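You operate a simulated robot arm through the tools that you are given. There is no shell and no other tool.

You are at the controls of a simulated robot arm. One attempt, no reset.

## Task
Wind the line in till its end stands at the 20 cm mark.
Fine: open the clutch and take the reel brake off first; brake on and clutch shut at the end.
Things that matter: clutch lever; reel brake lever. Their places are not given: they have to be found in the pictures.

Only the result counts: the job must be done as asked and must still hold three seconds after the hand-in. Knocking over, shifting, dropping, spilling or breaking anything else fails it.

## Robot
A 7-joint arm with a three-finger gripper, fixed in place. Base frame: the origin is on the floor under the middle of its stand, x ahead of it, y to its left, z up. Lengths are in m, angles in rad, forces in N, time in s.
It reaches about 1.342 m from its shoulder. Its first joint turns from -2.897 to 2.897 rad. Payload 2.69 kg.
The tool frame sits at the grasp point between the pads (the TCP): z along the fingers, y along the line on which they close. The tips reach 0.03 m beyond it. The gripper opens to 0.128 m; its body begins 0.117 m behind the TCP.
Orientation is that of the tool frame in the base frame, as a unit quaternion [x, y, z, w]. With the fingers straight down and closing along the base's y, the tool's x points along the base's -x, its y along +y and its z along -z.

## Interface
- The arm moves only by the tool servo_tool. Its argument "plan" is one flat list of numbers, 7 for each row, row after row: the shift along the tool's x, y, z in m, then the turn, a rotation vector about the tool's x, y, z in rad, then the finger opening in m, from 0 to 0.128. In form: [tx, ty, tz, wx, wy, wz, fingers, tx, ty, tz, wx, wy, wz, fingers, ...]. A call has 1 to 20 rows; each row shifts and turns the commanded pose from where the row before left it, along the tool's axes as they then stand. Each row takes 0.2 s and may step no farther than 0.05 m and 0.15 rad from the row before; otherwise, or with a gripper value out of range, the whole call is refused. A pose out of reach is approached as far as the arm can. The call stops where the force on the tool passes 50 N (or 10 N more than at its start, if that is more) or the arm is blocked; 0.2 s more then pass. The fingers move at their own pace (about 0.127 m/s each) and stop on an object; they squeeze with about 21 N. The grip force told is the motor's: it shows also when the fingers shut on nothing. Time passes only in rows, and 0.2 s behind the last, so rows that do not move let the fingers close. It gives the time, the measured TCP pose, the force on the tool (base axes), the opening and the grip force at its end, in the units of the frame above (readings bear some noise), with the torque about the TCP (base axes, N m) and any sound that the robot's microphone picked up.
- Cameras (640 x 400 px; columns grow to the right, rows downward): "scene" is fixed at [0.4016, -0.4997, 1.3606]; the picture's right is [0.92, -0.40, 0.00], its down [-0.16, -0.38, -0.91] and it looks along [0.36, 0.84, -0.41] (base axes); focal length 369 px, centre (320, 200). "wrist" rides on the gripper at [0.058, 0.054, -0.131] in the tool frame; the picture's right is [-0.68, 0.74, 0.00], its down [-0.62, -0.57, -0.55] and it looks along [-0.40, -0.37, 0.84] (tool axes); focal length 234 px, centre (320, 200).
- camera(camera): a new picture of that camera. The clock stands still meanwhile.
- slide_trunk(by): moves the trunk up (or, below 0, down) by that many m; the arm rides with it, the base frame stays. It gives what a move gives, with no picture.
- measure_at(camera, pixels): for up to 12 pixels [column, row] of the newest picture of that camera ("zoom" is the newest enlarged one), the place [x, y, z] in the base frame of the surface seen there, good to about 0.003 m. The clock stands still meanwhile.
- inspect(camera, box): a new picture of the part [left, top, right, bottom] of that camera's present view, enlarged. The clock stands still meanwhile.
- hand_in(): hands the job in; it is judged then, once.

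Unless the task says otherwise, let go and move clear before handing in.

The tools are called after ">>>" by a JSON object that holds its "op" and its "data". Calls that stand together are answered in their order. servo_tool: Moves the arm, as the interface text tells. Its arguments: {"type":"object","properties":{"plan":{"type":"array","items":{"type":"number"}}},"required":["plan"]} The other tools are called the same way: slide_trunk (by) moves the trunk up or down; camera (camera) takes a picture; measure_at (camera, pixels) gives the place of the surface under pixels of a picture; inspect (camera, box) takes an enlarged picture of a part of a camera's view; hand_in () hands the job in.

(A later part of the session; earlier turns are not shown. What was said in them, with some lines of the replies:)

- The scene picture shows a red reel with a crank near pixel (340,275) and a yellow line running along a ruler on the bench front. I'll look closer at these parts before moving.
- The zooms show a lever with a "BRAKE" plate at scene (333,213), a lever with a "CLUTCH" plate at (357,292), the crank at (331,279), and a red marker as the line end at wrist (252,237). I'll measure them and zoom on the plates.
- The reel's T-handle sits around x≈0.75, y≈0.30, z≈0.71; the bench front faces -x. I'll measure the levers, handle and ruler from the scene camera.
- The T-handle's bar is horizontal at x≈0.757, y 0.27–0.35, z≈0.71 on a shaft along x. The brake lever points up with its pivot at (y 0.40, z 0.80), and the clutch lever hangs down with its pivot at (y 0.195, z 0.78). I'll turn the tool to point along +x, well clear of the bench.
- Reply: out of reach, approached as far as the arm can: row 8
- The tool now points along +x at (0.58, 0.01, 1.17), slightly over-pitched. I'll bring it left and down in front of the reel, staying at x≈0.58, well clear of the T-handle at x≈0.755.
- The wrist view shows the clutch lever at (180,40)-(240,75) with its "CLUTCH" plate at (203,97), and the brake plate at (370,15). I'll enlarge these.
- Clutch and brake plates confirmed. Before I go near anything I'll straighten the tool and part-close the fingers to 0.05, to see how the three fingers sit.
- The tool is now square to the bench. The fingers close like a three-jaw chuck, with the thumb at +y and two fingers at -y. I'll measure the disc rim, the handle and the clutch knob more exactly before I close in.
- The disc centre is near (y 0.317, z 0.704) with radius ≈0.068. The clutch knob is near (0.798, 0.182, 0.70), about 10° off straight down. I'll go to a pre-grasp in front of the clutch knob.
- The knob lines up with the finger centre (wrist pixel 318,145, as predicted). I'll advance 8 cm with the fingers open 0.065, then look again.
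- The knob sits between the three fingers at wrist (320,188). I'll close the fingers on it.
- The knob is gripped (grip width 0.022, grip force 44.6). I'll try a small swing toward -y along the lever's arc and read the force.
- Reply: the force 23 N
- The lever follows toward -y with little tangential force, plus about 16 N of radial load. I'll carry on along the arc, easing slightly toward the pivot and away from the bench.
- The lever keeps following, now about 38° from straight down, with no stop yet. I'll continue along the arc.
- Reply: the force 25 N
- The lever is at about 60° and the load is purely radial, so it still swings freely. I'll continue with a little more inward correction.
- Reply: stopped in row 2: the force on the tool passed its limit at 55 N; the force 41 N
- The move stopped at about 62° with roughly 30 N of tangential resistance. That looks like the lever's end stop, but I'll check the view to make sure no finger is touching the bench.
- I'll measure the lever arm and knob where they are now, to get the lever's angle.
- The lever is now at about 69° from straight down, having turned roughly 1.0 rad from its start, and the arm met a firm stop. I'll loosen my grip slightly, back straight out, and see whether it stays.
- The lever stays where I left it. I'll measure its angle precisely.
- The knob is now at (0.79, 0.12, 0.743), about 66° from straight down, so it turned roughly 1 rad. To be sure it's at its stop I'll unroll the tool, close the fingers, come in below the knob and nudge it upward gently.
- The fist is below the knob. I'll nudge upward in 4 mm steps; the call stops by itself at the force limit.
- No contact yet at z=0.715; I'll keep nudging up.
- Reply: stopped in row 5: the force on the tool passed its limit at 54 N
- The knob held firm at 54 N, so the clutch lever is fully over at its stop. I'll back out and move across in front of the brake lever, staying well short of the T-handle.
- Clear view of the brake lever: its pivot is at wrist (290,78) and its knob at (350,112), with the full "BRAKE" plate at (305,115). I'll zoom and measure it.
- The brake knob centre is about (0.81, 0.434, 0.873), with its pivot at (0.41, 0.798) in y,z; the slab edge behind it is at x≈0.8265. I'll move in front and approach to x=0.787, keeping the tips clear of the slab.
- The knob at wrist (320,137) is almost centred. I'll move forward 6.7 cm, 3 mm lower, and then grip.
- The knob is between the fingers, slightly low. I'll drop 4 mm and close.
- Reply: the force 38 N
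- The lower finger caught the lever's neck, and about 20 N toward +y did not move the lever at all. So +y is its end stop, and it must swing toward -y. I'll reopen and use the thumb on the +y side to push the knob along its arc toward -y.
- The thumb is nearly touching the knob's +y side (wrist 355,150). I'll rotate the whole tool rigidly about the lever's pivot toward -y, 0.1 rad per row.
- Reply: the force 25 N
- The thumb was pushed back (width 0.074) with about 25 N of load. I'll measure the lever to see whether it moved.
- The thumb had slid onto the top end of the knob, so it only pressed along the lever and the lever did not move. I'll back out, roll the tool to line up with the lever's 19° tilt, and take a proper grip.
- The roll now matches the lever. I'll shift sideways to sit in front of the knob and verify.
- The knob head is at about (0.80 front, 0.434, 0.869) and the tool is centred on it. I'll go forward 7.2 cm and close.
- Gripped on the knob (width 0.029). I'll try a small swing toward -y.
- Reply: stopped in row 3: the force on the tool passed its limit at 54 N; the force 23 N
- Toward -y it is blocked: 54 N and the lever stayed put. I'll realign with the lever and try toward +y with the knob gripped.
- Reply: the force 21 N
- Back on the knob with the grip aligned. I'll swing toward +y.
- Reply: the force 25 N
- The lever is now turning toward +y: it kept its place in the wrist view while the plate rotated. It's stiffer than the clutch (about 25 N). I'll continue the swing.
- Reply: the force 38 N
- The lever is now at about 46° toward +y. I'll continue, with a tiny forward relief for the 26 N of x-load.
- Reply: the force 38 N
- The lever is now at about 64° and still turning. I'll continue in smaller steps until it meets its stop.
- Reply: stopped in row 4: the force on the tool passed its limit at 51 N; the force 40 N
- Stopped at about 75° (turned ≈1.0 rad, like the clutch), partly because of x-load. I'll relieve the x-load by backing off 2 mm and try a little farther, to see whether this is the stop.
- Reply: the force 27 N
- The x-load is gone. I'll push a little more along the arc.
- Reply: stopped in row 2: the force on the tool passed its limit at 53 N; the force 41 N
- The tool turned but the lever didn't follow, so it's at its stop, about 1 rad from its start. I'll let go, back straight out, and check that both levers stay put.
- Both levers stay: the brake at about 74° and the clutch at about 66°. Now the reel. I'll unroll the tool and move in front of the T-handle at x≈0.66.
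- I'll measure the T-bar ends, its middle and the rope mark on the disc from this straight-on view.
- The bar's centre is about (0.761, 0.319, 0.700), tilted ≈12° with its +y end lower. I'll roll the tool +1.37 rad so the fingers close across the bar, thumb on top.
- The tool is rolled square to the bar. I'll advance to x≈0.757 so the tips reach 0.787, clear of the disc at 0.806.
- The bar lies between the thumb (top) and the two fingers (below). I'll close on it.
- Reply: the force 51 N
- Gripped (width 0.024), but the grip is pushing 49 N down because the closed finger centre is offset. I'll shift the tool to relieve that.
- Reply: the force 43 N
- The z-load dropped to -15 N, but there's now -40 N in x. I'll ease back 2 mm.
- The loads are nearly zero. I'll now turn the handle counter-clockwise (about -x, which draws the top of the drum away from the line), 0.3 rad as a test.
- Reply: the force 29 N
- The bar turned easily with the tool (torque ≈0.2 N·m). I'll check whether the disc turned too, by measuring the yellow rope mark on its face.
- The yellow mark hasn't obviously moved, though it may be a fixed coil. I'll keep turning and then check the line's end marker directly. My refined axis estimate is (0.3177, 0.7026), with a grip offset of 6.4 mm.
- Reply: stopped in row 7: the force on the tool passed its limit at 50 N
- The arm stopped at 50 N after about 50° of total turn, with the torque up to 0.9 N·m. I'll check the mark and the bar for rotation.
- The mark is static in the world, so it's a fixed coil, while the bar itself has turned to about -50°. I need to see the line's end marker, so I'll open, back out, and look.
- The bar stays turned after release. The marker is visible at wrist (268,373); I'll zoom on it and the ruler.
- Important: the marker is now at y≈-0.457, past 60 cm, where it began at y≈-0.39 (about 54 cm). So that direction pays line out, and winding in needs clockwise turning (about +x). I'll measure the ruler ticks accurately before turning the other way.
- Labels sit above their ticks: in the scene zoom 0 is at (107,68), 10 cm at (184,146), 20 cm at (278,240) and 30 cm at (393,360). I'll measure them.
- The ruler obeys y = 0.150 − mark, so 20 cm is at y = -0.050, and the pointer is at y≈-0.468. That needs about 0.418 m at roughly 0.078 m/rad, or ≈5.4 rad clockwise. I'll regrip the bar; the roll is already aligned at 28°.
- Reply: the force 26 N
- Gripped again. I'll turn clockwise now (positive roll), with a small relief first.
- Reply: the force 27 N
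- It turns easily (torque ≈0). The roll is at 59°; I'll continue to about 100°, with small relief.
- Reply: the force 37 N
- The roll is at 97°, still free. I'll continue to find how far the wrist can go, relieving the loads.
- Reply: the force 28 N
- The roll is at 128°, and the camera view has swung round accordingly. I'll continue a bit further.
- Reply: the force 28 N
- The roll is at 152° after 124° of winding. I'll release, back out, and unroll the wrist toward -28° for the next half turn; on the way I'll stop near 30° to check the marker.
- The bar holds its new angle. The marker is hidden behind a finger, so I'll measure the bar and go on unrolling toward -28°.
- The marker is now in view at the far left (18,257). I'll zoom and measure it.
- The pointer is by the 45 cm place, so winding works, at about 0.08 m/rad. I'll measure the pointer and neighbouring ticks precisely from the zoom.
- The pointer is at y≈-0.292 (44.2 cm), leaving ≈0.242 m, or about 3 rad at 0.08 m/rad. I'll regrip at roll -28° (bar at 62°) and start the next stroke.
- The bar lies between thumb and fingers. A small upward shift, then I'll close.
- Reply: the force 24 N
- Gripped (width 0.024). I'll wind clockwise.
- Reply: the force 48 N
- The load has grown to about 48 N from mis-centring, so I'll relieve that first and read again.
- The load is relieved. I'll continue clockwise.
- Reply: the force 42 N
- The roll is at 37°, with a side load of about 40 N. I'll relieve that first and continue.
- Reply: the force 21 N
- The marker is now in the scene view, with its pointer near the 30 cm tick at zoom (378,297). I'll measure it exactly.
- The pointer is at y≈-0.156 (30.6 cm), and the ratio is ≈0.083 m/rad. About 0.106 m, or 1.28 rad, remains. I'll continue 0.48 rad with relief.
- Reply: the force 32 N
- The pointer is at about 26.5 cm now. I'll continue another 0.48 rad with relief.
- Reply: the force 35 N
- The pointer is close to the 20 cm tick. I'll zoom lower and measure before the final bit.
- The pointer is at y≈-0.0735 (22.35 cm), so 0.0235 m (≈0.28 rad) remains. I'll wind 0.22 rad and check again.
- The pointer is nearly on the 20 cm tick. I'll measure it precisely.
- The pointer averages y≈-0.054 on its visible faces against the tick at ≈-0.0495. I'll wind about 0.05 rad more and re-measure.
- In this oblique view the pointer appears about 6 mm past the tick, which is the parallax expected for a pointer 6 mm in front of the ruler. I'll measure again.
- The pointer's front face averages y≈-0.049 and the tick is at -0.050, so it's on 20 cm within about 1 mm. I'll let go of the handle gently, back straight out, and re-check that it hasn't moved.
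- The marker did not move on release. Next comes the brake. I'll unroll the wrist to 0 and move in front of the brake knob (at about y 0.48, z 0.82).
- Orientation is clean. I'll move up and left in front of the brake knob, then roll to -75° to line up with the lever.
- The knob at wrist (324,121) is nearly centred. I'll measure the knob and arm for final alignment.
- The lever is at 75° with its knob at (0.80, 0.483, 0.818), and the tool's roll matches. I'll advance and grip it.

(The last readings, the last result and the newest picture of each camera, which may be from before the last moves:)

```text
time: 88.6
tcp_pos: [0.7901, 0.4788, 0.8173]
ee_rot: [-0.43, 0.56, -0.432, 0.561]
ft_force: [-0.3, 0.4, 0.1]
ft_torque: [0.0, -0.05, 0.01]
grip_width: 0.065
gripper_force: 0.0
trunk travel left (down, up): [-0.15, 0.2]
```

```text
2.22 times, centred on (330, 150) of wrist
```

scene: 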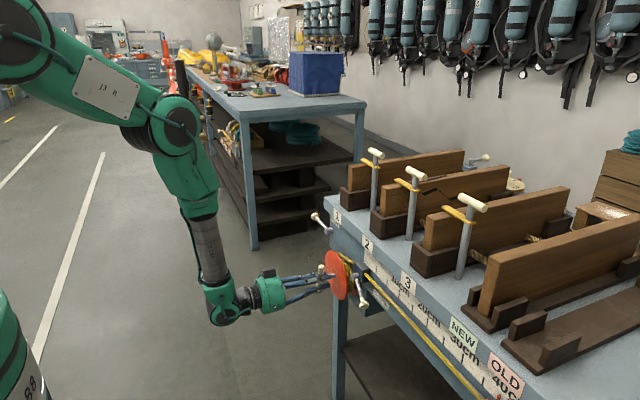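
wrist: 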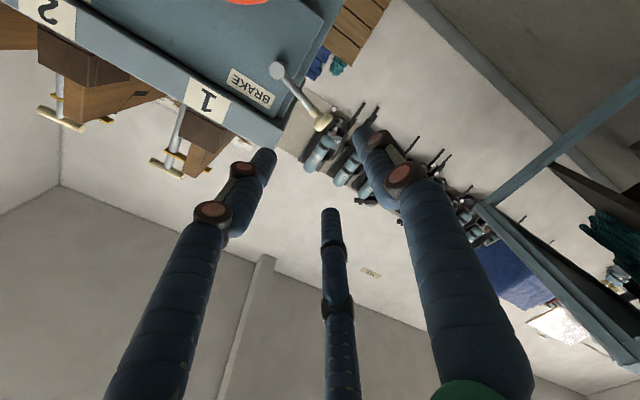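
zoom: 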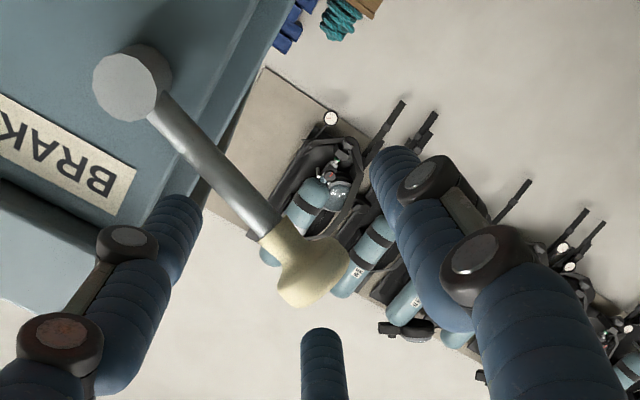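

The knob sits centrally between the fingers. I'll close.

>>> {"op": "servo_tool", "data": {"plan": [0, 0, 0, 0, 0, 0, 0.045, 0, 0, 0, 0, 0, 0, 0.03, 0, 0, 0, 0, 0, 0, 0.01, 0, 0, 0, 0, 0, 0, 0.01]}}

>>> {"op": "inspect", "data": {"camera": "wrist", "box": [220, 60, 440, 240]}}

```text
time: 89.6
tcp_pos: [0.7887, 0.4805, 0.8201]
ee_rot: [-0.428, 0.56, -0.431, 0.563]
ft_force: [2.5, 11.2, 14.5]
ft_torque: [-0.75, -0.63, 0.27]
grip_width: 0.0276
gripper_force: 45.4
trunk travel left (down, up): [-0.15, 0.2]
```

```text
2.22 times, centred on (330, 150) of wrist
```

zoom: 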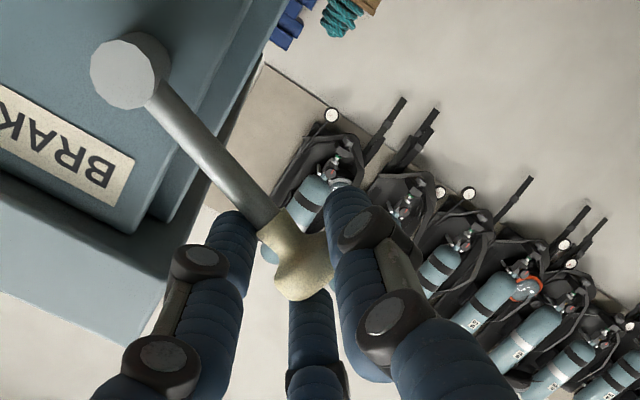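

Gripped. I'll swing the brake lever back up toward its original "on" position.

>>> {"op": "servo_tool", "data": {"plan": [0.0004, -0.0074, 0, 0, 0, 0.1, 0.01, 0.0004, -0.0074, 0, 0, 0, 0.1, 0.01, 0.0004, -0.0074, 0, 0, 0, 0.1, 0.01, 0, 0, 0, 0, 0, 0, 0.01]}}

>>> {"op": "inspect", "data": {"camera": "wrist", "box": [220, 60, 440, 240]}}

```text
time: 90.6
tcp_pos: [0.7898, 0.4709, 0.8419]
ee_rot: [-0.34, 0.619, -0.343, 0.62]
ft_force: [-3.3, 11.1, 17.2]
ft_torque: [-0.58, -0.49, 0.22]
grip_width: 0.0269
gripper_force: 44.8
trunk travel left (down, up): [-0.15, 0.2]
```

```text
2.22 times, centred on (330, 150) of wrist
```

zoom: 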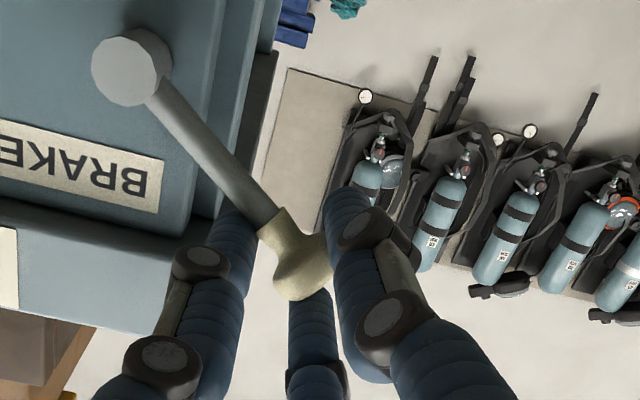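

It follows easily (now about 58°). I'll continue.

>>> {"op": "servo_tool", "data": {"plan": [0.0004, -0.0074, 0, 0, 0, 0.1, 0.01, 0.0004, -0.0074, 0, 0, 0, 0.1, 0.01, 0.0004, -0.0074, 0, 0, 0, 0.1, 0.01, 0.0004, -0.0074, 0, 0, 0, 0.1, 0.01, 0, 0, 0, 0, 0, 0, 0.01]}}

>>> {"op": "inspect", "data": {"camera": "wrist", "box": [220, 60, 440, 240]}}

```text
time: 91.8
tcp_pos: [0.7901, 0.4487, 0.8624]
ee_rot: [-0.211, 0.674, -0.212, 0.675]
ft_force: [16.5, -4.7, 21.3]
ft_torque: [-1.12, -0.84, -0.33]
grip_width: 0.0265
gripper_force: 45.3
trunk travel left (down, up): [-0.15, 0.2]
```

```text
2.22 times, centred on (330, 150) of wrist
```

zoom: 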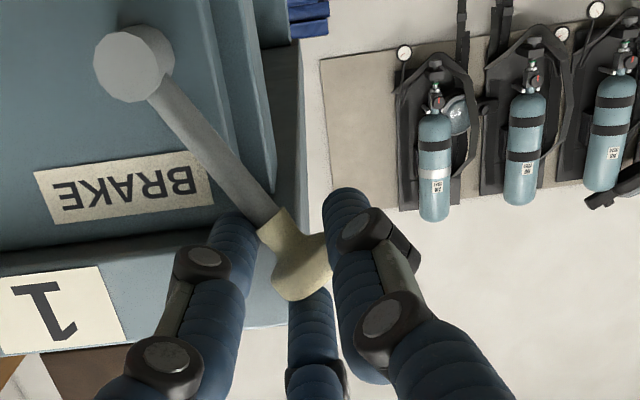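

The lever is at about 35°, with about 16° left to the stop. I'll continue carefully.

>>> {"op": "servo_tool", "data": {"plan": [0.0004, -0.0074, 0, 0, 0, 0.1, 0.01, 0.0004, -0.0074, 0, 0, 0, 0.1, 0.01, 0, 0, 0, 0, 0, 0, 0.01]}}

>>> {"op": "inspect", "data": {"camera": "wrist", "box": [220, 60, 440, 240]}}

```text
time: 92.6
tcp_pos: [0.7887, 0.4358, 0.8696]
ee_rot: [-0.141, 0.692, -0.145, 0.693]
ft_force: [19.5, -14.4, 17.5]
ft_torque: [-1.36, -0.69, -0.55]
grip_width: 0.0265
gripper_force: 45.2
trunk travel left (down, up): [-0.15, 0.2]
```

```text
2.22 times, centred on (330, 150) of wrist
```

zoom: 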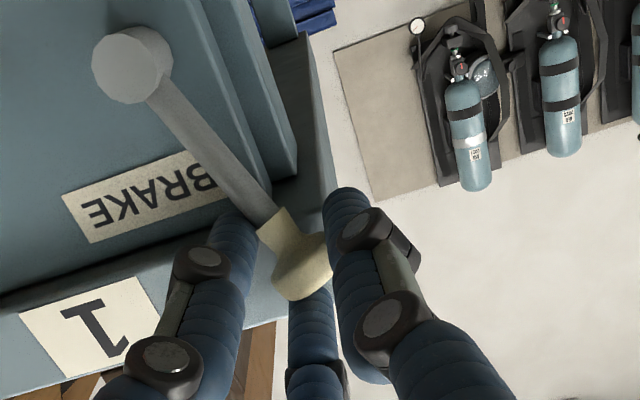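

The lever is at about 23°. I'll go on in small steps until it meets the stop.

>>> {"op": "servo_tool", "data": {"plan": [0.0002, -0.0038, 0, 0, 0, 0.05, 0.01, 0.0002, -0.0038, 0, 0, 0, 0.05, 0.01, 0.0002, -0.0038, 0, 0, 0, 0.05, 0.01, 0.0002, -0.0038, 0, 0, 0, 0.03, 0.01, 0, 0, 0, 0, 0, 0, 0.01]}}

>>> {"op": "inspect", "data": {"camera": "wrist", "box": [220, 60, 440, 240]}}

```text
time: 93.5
tcp_pos: [0.7894, 0.4314, 0.8691]
ee_rot: [-0.091, 0.702, -0.085, 0.701]
ft_force: [19.3, 15.1, -15.7]
ft_torque: [-1.45, 0.07, 0.13]
grip_width: 0.03
gripper_force: 44.6
trunk travel left (down, up): [-0.15, 0.2]
stopped in row 4: the force on the tool passed its limit at 54 N (the readings are from after the stop); the commanded pose is now the measured one
```

```text
2.22 times, centred on (330, 150) of wrist
```

zoom: 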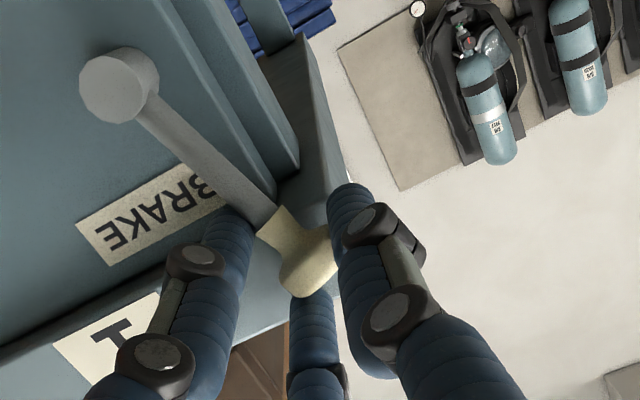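

Stop reached at the lever's original position. I'll open, back straight out, and verify.

>>> {"op": "servo_tool", "data": {"plan": [0, 0, 0, 0, 0, 0, 0.04, 0, 0, 0, 0, 0, 0, 0.055, 0, 0, 0, 0, 0, 0, 0.065, 0, 0, -0.03, 0, 0, 0, 0.065, 0, 0, -0.04, 0, 0, 0, 0.065, 0, 0, -0.045, 0, 0, 0, 0.065, 0, 0, 0, 0, 0, 0, 0.065]}}

>>> {"op": "inspect", "data": {"camera": "wrist", "box": [220, 40, 420, 200]}}

>>> {"op": "measure_at", "data": {"camera": "scene", "pixels": [[320.5, 207], [323, 219], [328, 231]]}}

>>> {"op": "inspect", "data": {"camera": "scene", "box": [290, 190, 450, 320]}}

```text
time: 95.1
tcp_pos: [0.6715, 0.426, 0.8729]
ee_rot: [-0.089, 0.701, -0.084, 0.703]
ft_force: [0.2, 0.2, -0.3]
ft_torque: [0.04, 0.05, -0.01]
grip_width: 0.0653
gripper_force: 0.0
trunk travel left (down, up): [-0.15, 0.2]
```

```text
2.50 times, centred on (320, 120) of wrist
```

zoom: 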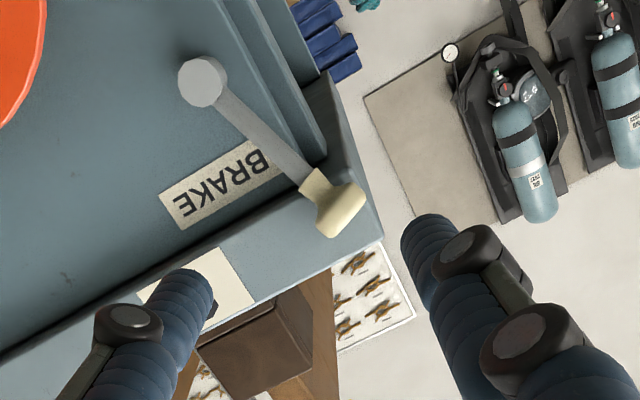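

```text
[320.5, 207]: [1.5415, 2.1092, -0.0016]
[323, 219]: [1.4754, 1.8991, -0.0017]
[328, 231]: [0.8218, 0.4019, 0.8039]
```

```text
3.08 times, centred on (370, 255) of scene
```

zoom: 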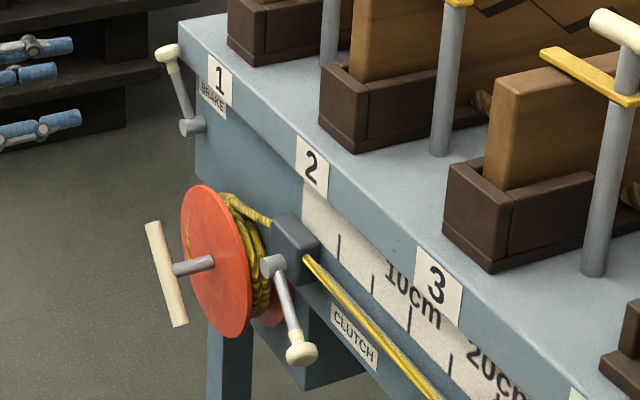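

The brake lever is back exactly as in the first picture (knob at zoom (165,50), pivot at (192,127)). Next is the clutch: I'll cross over in front of its knob at about (0.785, 0.12, 0.743).

>>> {"op": "servo_tool", "data": {"plan": [0, 0, -0.01, 0, 0, 0.1225, 0.06, 0, 0, 0, 0, 0, 0.1225, 0.06, 0.0183, -0.0434, 0, 0, 0, 0, 0.05, 0.0183, -0.0434, 0, 0, 0, 0, 0.05, 0.0183, -0.0434, 0, 0, 0, 0, 0.05, 0.0183, -0.0434, 0, 0, 0, 0, 0.05, 0.0183, -0.0434, 0, 0, 0, 0, 0.05, 0.0183, -0.0434, 0, 0, 0, 0, 0.05, 0.0183, -0.0434, 0, 0, 0, 0, 0.05, 0, 0, 0, 0, 0, 0, 0.05]}}

>>> {"op": "camera", "data": {"camera": "wrist"}}

>>> {"op": "inspect", "data": {"camera": "wrist", "box": [150, 80, 400, 300]}}

```text
time: 97.3
tcp_pos: [0.6653, 0.1268, 0.747]
ee_rot: [-0.003, 0.707, 0.002, 0.707]
ft_force: [-0.8, 0.5, 0.3]
ft_torque: [-0.03, -0.04, 0.02]
grip_width: 0.05
gripper_force: 0.0
trunk travel left (down, up): [-0.15, 0.2]
```

```text
taken
```

wrist: 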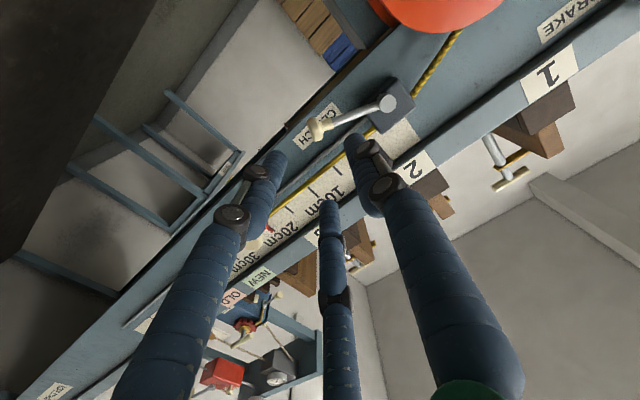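

```text
1.82 times, centred on (275, 190) of wrist
```

zoom: 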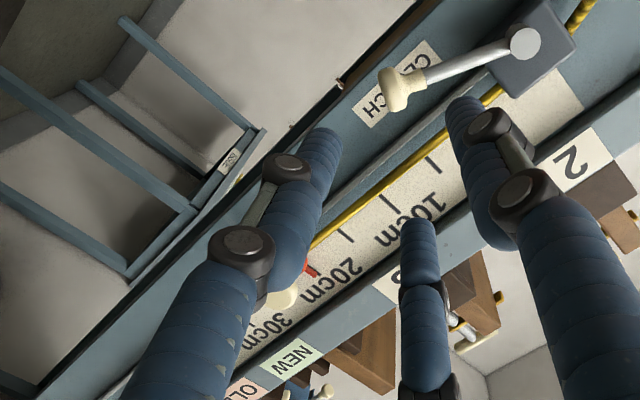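

The clutch knob is at wrist (318,128), and the red pointer is near the 20 cm label at zoom (312,268). I'll measure the knob and roll to line up with the lever.

>>> {"op": "measure_at", "data": {"camera": "zoom", "pixels": [[395, 88], [405, 95], [388, 82], [440, 70], [480, 55], [525, 42], [310, 268], [345, 230]]}}

>>> {"op": "servo_tool", "data": {"plan": [0, 0, 0, 0, 0, -0.1497, 0.05, 0, 0, 0, 0, 0, -0.1497, 0.05, 0, 0, 0, 0, 0, -0.1497, 0.05, 0, 0, 0, 0, 0, -0.1497, 0.05, 0, 0, 0, 0, 0, -0.1497, 0.05, 0, 0, 0, 0, 0, -0.1497, 0.05, 0, 0, 0, 0, 0, -0.1497, 0.05, 0, 0, 0, 0, 0, 0, 0.05]}}

>>> {"op": "inspect", "data": {"camera": "wrist", "box": [220, 60, 420, 220]}}

```text
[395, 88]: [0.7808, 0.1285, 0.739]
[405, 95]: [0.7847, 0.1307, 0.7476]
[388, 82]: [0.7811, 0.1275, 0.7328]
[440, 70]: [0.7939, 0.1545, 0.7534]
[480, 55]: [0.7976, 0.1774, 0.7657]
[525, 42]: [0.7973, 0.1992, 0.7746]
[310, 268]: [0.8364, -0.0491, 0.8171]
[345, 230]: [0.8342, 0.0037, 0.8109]
```

```text
time: 99.1
tcp_pos: [0.6645, 0.1245, 0.7448]
ee_rot: [-0.357, 0.61, -0.353, 0.613]
ft_force: [0.9, -0.2, 0.3]
ft_torque: [0.01, -0.03, 0.0]
grip_width: 0.0501
gripper_force: 0.0
trunk travel left (down, up): [-0.15, 0.2]
```

```text
2.50 times, centred on (320, 140) of wrist
```

zoom: 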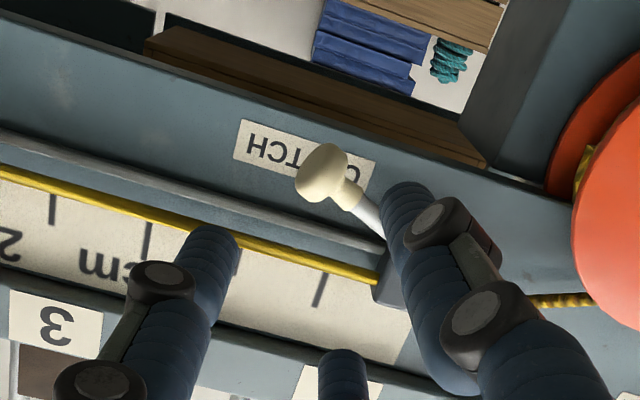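

The tool is rolled to -60° and aligned with the lever (about 63° from straight down). The knob is centred, so I'll advance to x≈0.784, keeping the tips short of the line.

>>> {"op": "servo_tool", "data": {"plan": [0, 0, 0.03, 0, 0, 0, 0.05, 0, 0, 0.03, 0, 0, 0, 0.05, 0, 0, 0.03, 0, 0, 0, 0.05, 0, 0, 0.029, 0, 0, 0, 0.05, 0, 0, 0, 0, 0, 0, 0.05]}}

>>> {"op": "inspect", "data": {"camera": "wrist", "box": [200, 60, 440, 240]}}

>>> {"op": "inspect", "data": {"camera": "scene", "box": [320, 240, 440, 330]}}

```text
time: 100.3
tcp_pos: [0.785, 0.1256, 0.7436]
ee_rot: [-0.356, 0.611, -0.352, 0.614]
ft_force: [0.3, -1.0, 0.4]
ft_torque: [0.01, 0.01, 0.02]
grip_width: 0.0502
gripper_force: 0.0
trunk travel left (down, up): [-0.15, 0.2]
```

```text
2.22 times, centred on (320, 150) of wrist
```

zoom: 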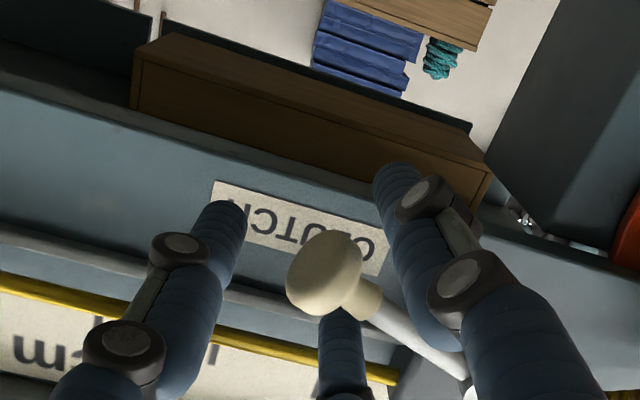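

```text
4.44 times, centred on (380, 285) of scene
```

zoom: 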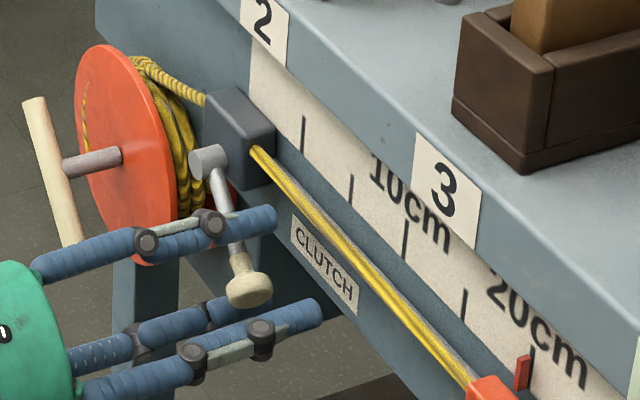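

The knob sits in the middle of the three fingers. I'll close on it.

>>> {"op": "servo_tool", "data": {"plan": [0, 0, 0, 0, 0, 0, 0.035, 0, 0, 0, 0, 0, 0, 0.02, 0, 0, 0, 0, 0, 0, 0.01, 0, 0, 0, 0, 0, 0, 0.01]}}

>>> {"op": "inspect", "data": {"camera": "wrist", "box": [200, 60, 440, 240]}}

```text
time: 101.3
tcp_pos: [0.7846, 0.1263, 0.7429]
ee_rot: [-0.356, 0.611, -0.352, 0.613]
ft_force: [0.6, 10.3, -14.9]
ft_torque: [0.43, -0.05, 0.15]
grip_width: 0.0244
gripper_force: 44.8
trunk travel left (down, up): [-0.15, 0.2]
```

```text
2.22 times, centred on (320, 150) of wrist
```

zoom: 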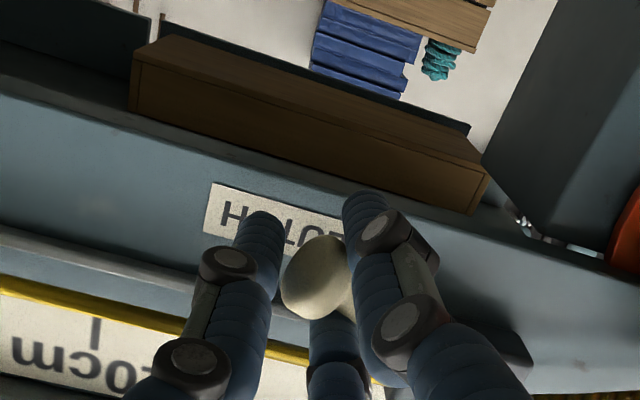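

Gripped. I'll swing the clutch lever back down toward its original shut position.

>>> {"op": "servo_tool", "data": {"plan": [0.0001, 0.0079, 0, 0, 0, 0.1, 0.01, 0.0001, 0.0079, 0, 0, 0, 0.1, 0.01, 0.0001, 0.0079, 0, 0, 0, 0.1, 0.01, 0.0001, 0.0079, 0, 0, 0, 0.1, 0.01, 0, 0, 0, 0, 0, 0, 0.01]}}

>>> {"op": "inspect", "data": {"camera": "scene", "box": [320, 240, 440, 330]}}

```text
time: 102.5
tcp_pos: [0.7833, 0.1425, 0.7175]
ee_rot: [-0.227, 0.67, -0.224, 0.67]
ft_force: [18.4, -32.3, -14.1]
ft_torque: [1.03, 0.43, -1.01]
grip_width: 0.0234
gripper_force: 44.8
trunk travel left (down, up): [-0.15, 0.2]
```

```text
4.44 times, centred on (380, 285) of scene
```

zoom: 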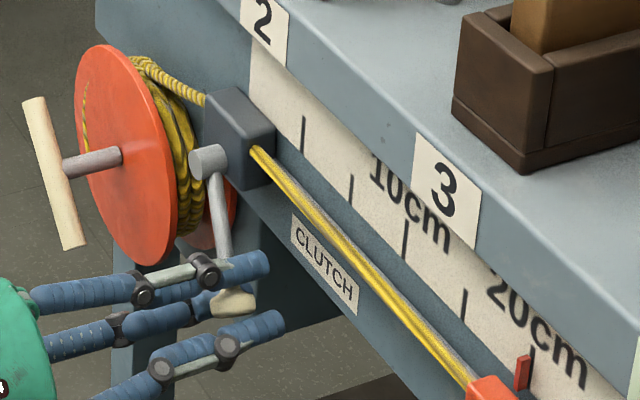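

The lever is now at about 42°. The load is mostly radial (I'm slightly too close to the pivot), so I'll ease outward 3 mm and continue.

>>> {"op": "servo_tool", "data": {"plan": [0.003, 0.001, 0.001, 0, 0, 0, 0.01, 0.0004, 0.0081, 0, 0, 0, 0.1, 0.01, 0.0004, 0.0081, 0, 0, 0, 0.1, 0.01, 0.0004, 0.0081, 0, 0, 0, 0.1, 0.01, 0, 0, 0, 0, 0, 0, 0.01]}}

>>> {"op": "inspect", "data": {"camera": "scene", "box": [320, 240, 440, 330]}}

```text
time: 103.7
tcp_pos: [0.7853, 0.1649, 0.7044]
ee_rot: [-0.125, 0.696, -0.12, 0.697]
ft_force: [7.8, -11.4, -1.1]
ft_torque: [0.79, -0.36, -0.15]
grip_width: 0.0242
gripper_force: 45.0
trunk travel left (down, up): [-0.15, 0.2]
```

```text
4.44 times, centred on (380, 285) of scene
```

zoom: 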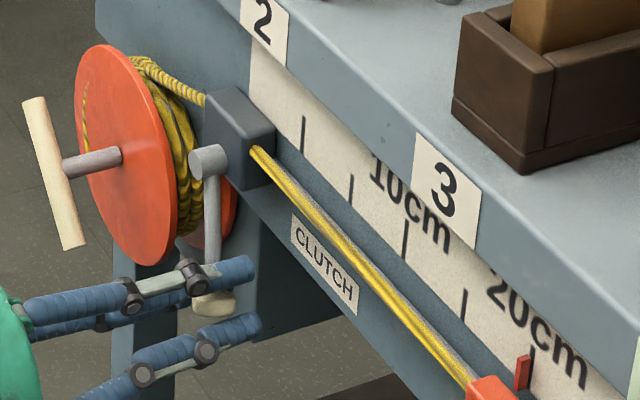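

The lever is at about 24° from straight down. I'll continue in smaller steps to the stop, near 10°.

>>> {"op": "servo_tool", "data": {"plan": [0.0004, 0.0065, 0, 0, 0, 0.08, 0.01, 0.0004, 0.0065, 0, 0, 0, 0.08, 0.01, 0.0003, 0.004, 0, 0, 0, 0.05, 0.01, 0.0003, 0.004, 0, 0, 0, 0.05, 0.01, 0.0002, 0.004, 0, 0, 0, 0.03, 0.01, 0, 0, 0, 0, 0, 0, 0.01]}}

>>> {"op": "inspect", "data": {"camera": "scene", "box": [320, 240, 440, 330]}}

```text
time: 105.1
tcp_pos: [0.7844, 0.1857, 0.6963]
ee_rot: [-0.022, 0.706, -0.018, 0.708]
ft_force: [7.1, -22.6, 15.4]
ft_torque: [1.15, -0.62, -0.33]
grip_width: 0.0243
gripper_force: 45.1
trunk travel left (down, up): [-0.15, 0.2]
```

```text
4.44 times, centred on (380, 285) of scene
```

zoom: 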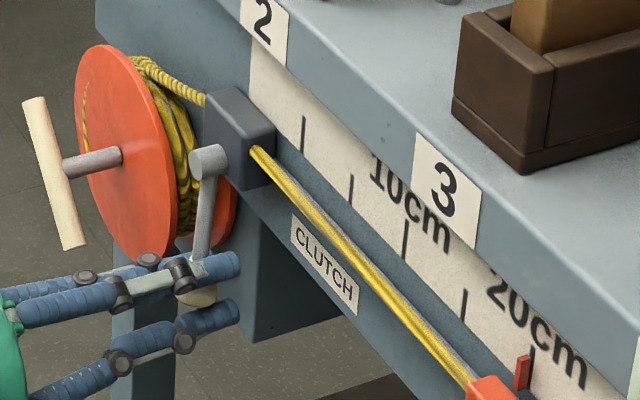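

The lever is near 8–10°, about its original place, but there's no hard stop yet. I'll push a little further until it stops.

>>> {"op": "servo_tool", "data": {"plan": [0.0002, 0.003, 0, 0, 0, 0.03, 0.01, 0.0002, 0.003, 0, 0, 0, 0.03, 0.01, 0.0002, 0.003, 0, 0, 0, 0.02, 0.01, 0.0002, 0.003, 0, 0, 0, 0.02, 0.01, 0, 0, 0, 0, 0, 0, 0.01]}}

>>> {"op": "inspect", "data": {"camera": "scene", "box": [320, 240, 440, 330]}}

>>> {"op": "inspect", "data": {"camera": "wrist", "box": [220, 60, 460, 260]}}

```text
time: 105.6
tcp_pos: [0.7843, 0.1867, 0.6967]
ee_rot: [-0.005, 0.706, -0.007, 0.708]
ft_force: [-9.5, -15.6, 12.2]
ft_torque: [0.74, -0.51, -0.36]
grip_width: 0.0233
gripper_force: 44.9
trunk travel left (down, up): [-0.15, 0.2]
stopped in row 2: the force on the tool passed its limit at 54 N (the readings are from after the stop); the commanded pose is now the measured one
```

```text
4.44 times, centred on (380, 285) of scene
```

zoom: 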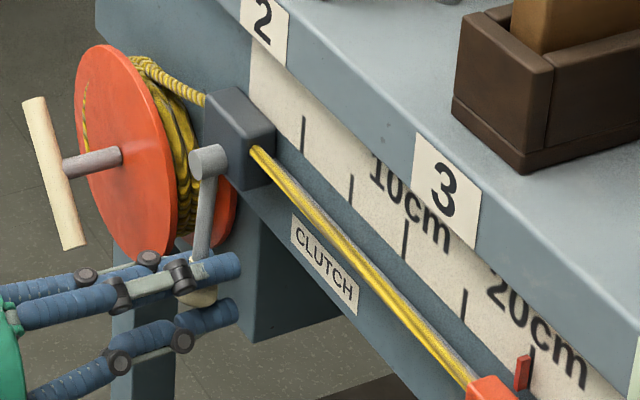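

```text
2.00 times, centred on (340, 160) of wrist
```

zoom: 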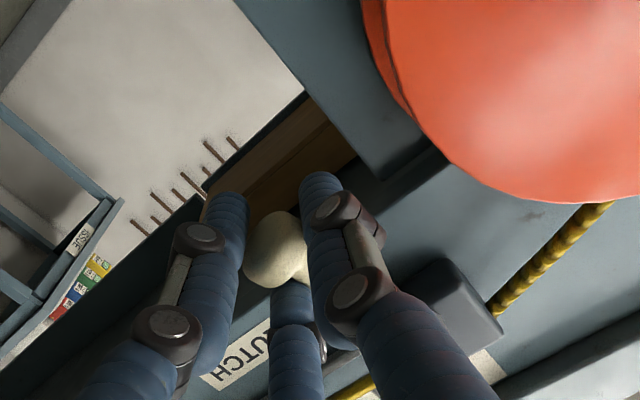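

Hard stop reached at the clutch's original shut position. I'll open, back straight out, and check everything.

>>> {"op": "servo_tool", "data": {"plan": [0, 0, 0, 0, 0, 0, 0.035, 0, 0, 0, 0, 0, 0, 0.05, 0, 0, 0, 0, 0, 0, 0.06, 0, 0, -0.03, 0, 0, 0, 0.06, 0, 0, -0.045, 0, 0, 0, 0.06, 0, 0, -0.045, 0, 0, 0, 0.06, 0, 0, -0.045, 0, 0, 0, 0.06, 0, 0, 0, 0, 0, 0, 0.06]}}

>>> {"op": "camera", "data": {"camera": "wrist"}}

>>> {"op": "inspect", "data": {"camera": "scene", "box": [290, 190, 450, 320]}}

>>> {"op": "inspect", "data": {"camera": "scene", "box": [395, 295, 445, 335]}}

>>> {"op": "measure_at", "data": {"camera": "zoom", "pixels": [[366, 275], [365, 290], [363, 305], [381, 275], [380, 290], [377, 305], [368, 282], [364, 298], [397, 265], [396, 280], [395, 290], [243, 140]]}}

```text
time: 107.4
tcp_pos: [0.6183, 0.1887, 0.6965]
ee_rot: [-0.006, 0.706, -0.006, 0.708]
ft_force: [0.4, 0.4, 1.0]
ft_torque: [0.0, 0.04, -0.01]
grip_width: 0.0602
gripper_force: 0.0
trunk travel left (down, up): [-0.15, 0.2]
```

```text
taken
```

wrist: 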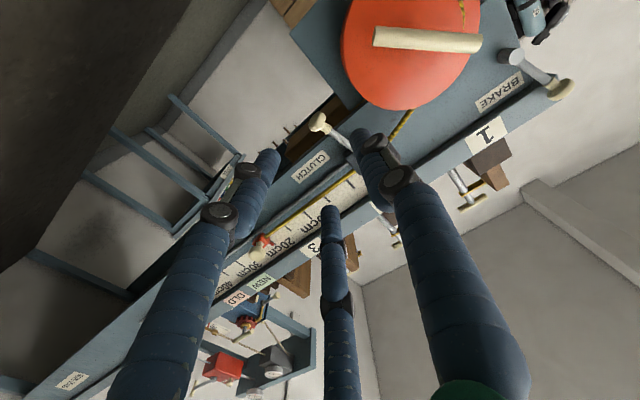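

```text
3.08 times, centred on (370, 255) of scene
```

zoom: 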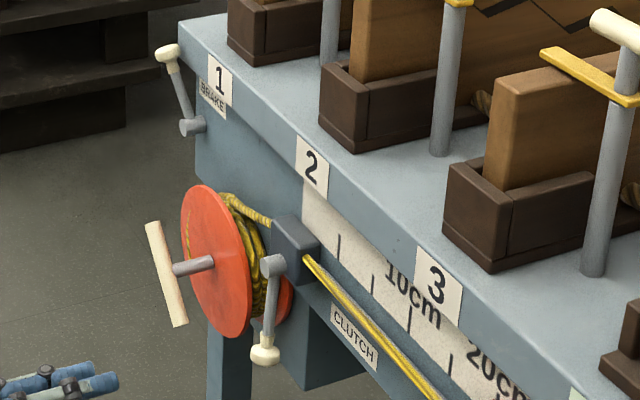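

```text
10.00 times, centred on (420, 315) of scene
```

zoom: 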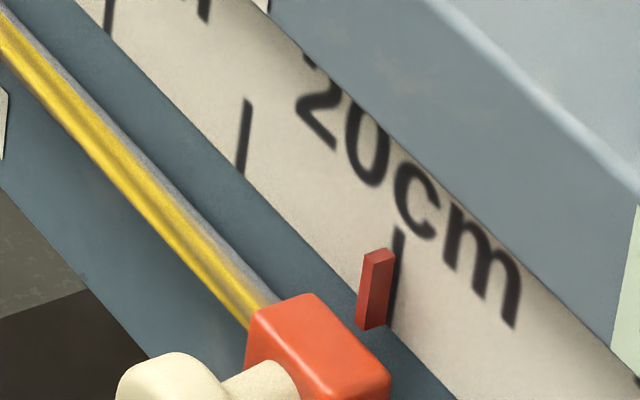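

```text
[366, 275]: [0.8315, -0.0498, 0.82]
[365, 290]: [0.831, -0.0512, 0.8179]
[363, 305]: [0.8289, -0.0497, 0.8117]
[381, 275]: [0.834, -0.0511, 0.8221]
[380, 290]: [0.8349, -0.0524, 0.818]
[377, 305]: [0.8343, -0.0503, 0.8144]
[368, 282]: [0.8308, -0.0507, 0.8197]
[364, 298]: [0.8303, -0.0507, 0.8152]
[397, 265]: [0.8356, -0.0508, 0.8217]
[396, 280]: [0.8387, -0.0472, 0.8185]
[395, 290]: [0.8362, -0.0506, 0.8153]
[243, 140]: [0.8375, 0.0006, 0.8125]
```

Both levers match their original pictures, and the pointer's front face averages y≈-0.050, level with the 20 cm tick. One last cross-check from the wrist view.

>>> {"op": "inspect", "data": {"camera": "wrist", "box": [220, 190, 330, 270]}}

>>> {"op": "measure_at", "data": {"camera": "zoom", "pixels": [[262, 250], [275, 258], [255, 245], [285, 262], [300, 215], [345, 180]]}}

```text
5.00 times, centred on (275, 230) of wrist
```

zoom: 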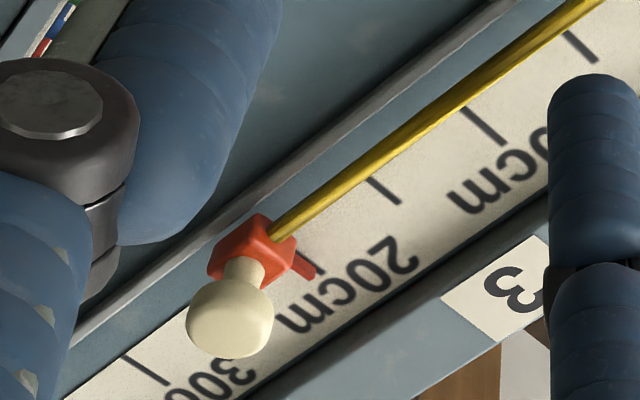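

```text
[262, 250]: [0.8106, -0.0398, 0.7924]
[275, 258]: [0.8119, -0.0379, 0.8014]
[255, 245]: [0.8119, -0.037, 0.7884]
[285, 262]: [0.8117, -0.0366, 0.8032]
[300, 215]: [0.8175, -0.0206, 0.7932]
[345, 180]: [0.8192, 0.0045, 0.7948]
```

From this opposite angle the pointer is displaced about 5 mm the other way, as the parallax predicts, so the end stands on 20 cm. I'll retreat a little more and take a last look before handing in.

>>> {"op": "servo_tool", "data": {"plan": [0, 0, -0.04, 0, 0, 0, 0.06, -0.03, 0, -0.03, 0, 0, 0, 0.06, -0.04, 0, 0, 0, 0, 0, 0.06, -0.04, 0, 0, 0, 0, 0, 0.06, 0, 0, 0, 0, 0, 0, 0.06, 0, 0, 0, 0, 0, 0, 0.06]}}

>>> {"op": "camera", "data": {"camera": "scene"}}

>>> {"op": "inspect", "data": {"camera": "scene", "box": [300, 190, 480, 340]}}

```text
time: 108.8
tcp_pos: [0.5489, 0.1944, 0.8037]
ee_rot: [-0.006, 0.706, -0.006, 0.708]
ft_force: [-0.5, -0.1, -0.1]
ft_torque: [0.03, 0.0, 0.0]
grip_width: 0.06
gripper_force: 0.0
trunk travel left (down, up): [-0.15, 0.2]
```

```text
taken
```

scene: 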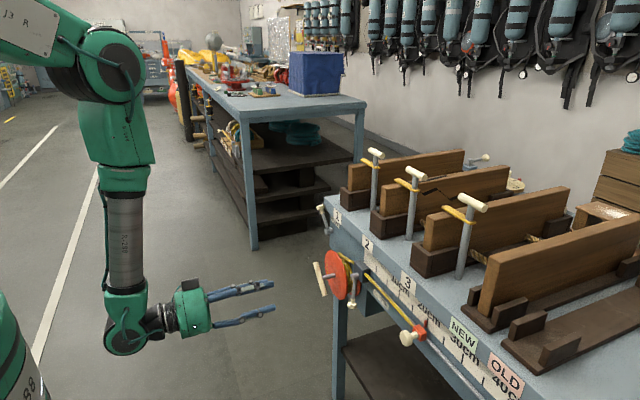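

```text
2.67 times, centred on (390, 265) of scene
```

zoom: 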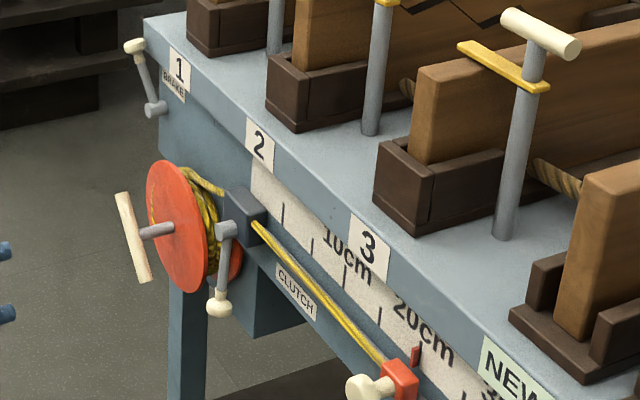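

The arm is clear. The brake lever is up on its stop, the clutch lever is down on its stop, and the pointer stands at the 20 cm mark with nothing else disturbed. I'm handing in.

>>> {"op": "hand_in", "data": {}}

```text
The job is handed in.
```

I handed the job in with the line's end at the 20 cm mark. The pointer measured y ≈ -0.050 m, the same as the 20 cm tick, to within about 1–2 mm.

- **Order:** I opened the clutch and took the reel brake off before winding. Afterwards I put the brake back on and then shut the clutch. Both levers are back against their original stops and match the first pictures.
- **First turn was the wrong way:** I first turned the reel counter-clockwise. That let line out, from about 54 cm to past 60 cm, until it stopped. I saw it when I checked the marker and wound clockwise from there.
- **Loads:** The arm hit its 50 N force limit several times, mostly against the lever stops. I saw no damage or shifted items in the last pictures.

The marker had not moved when I checked it after letting go of the handle and again after resetting both levers. The arm was clear of the bench at hand-in. I don't have the judged result.
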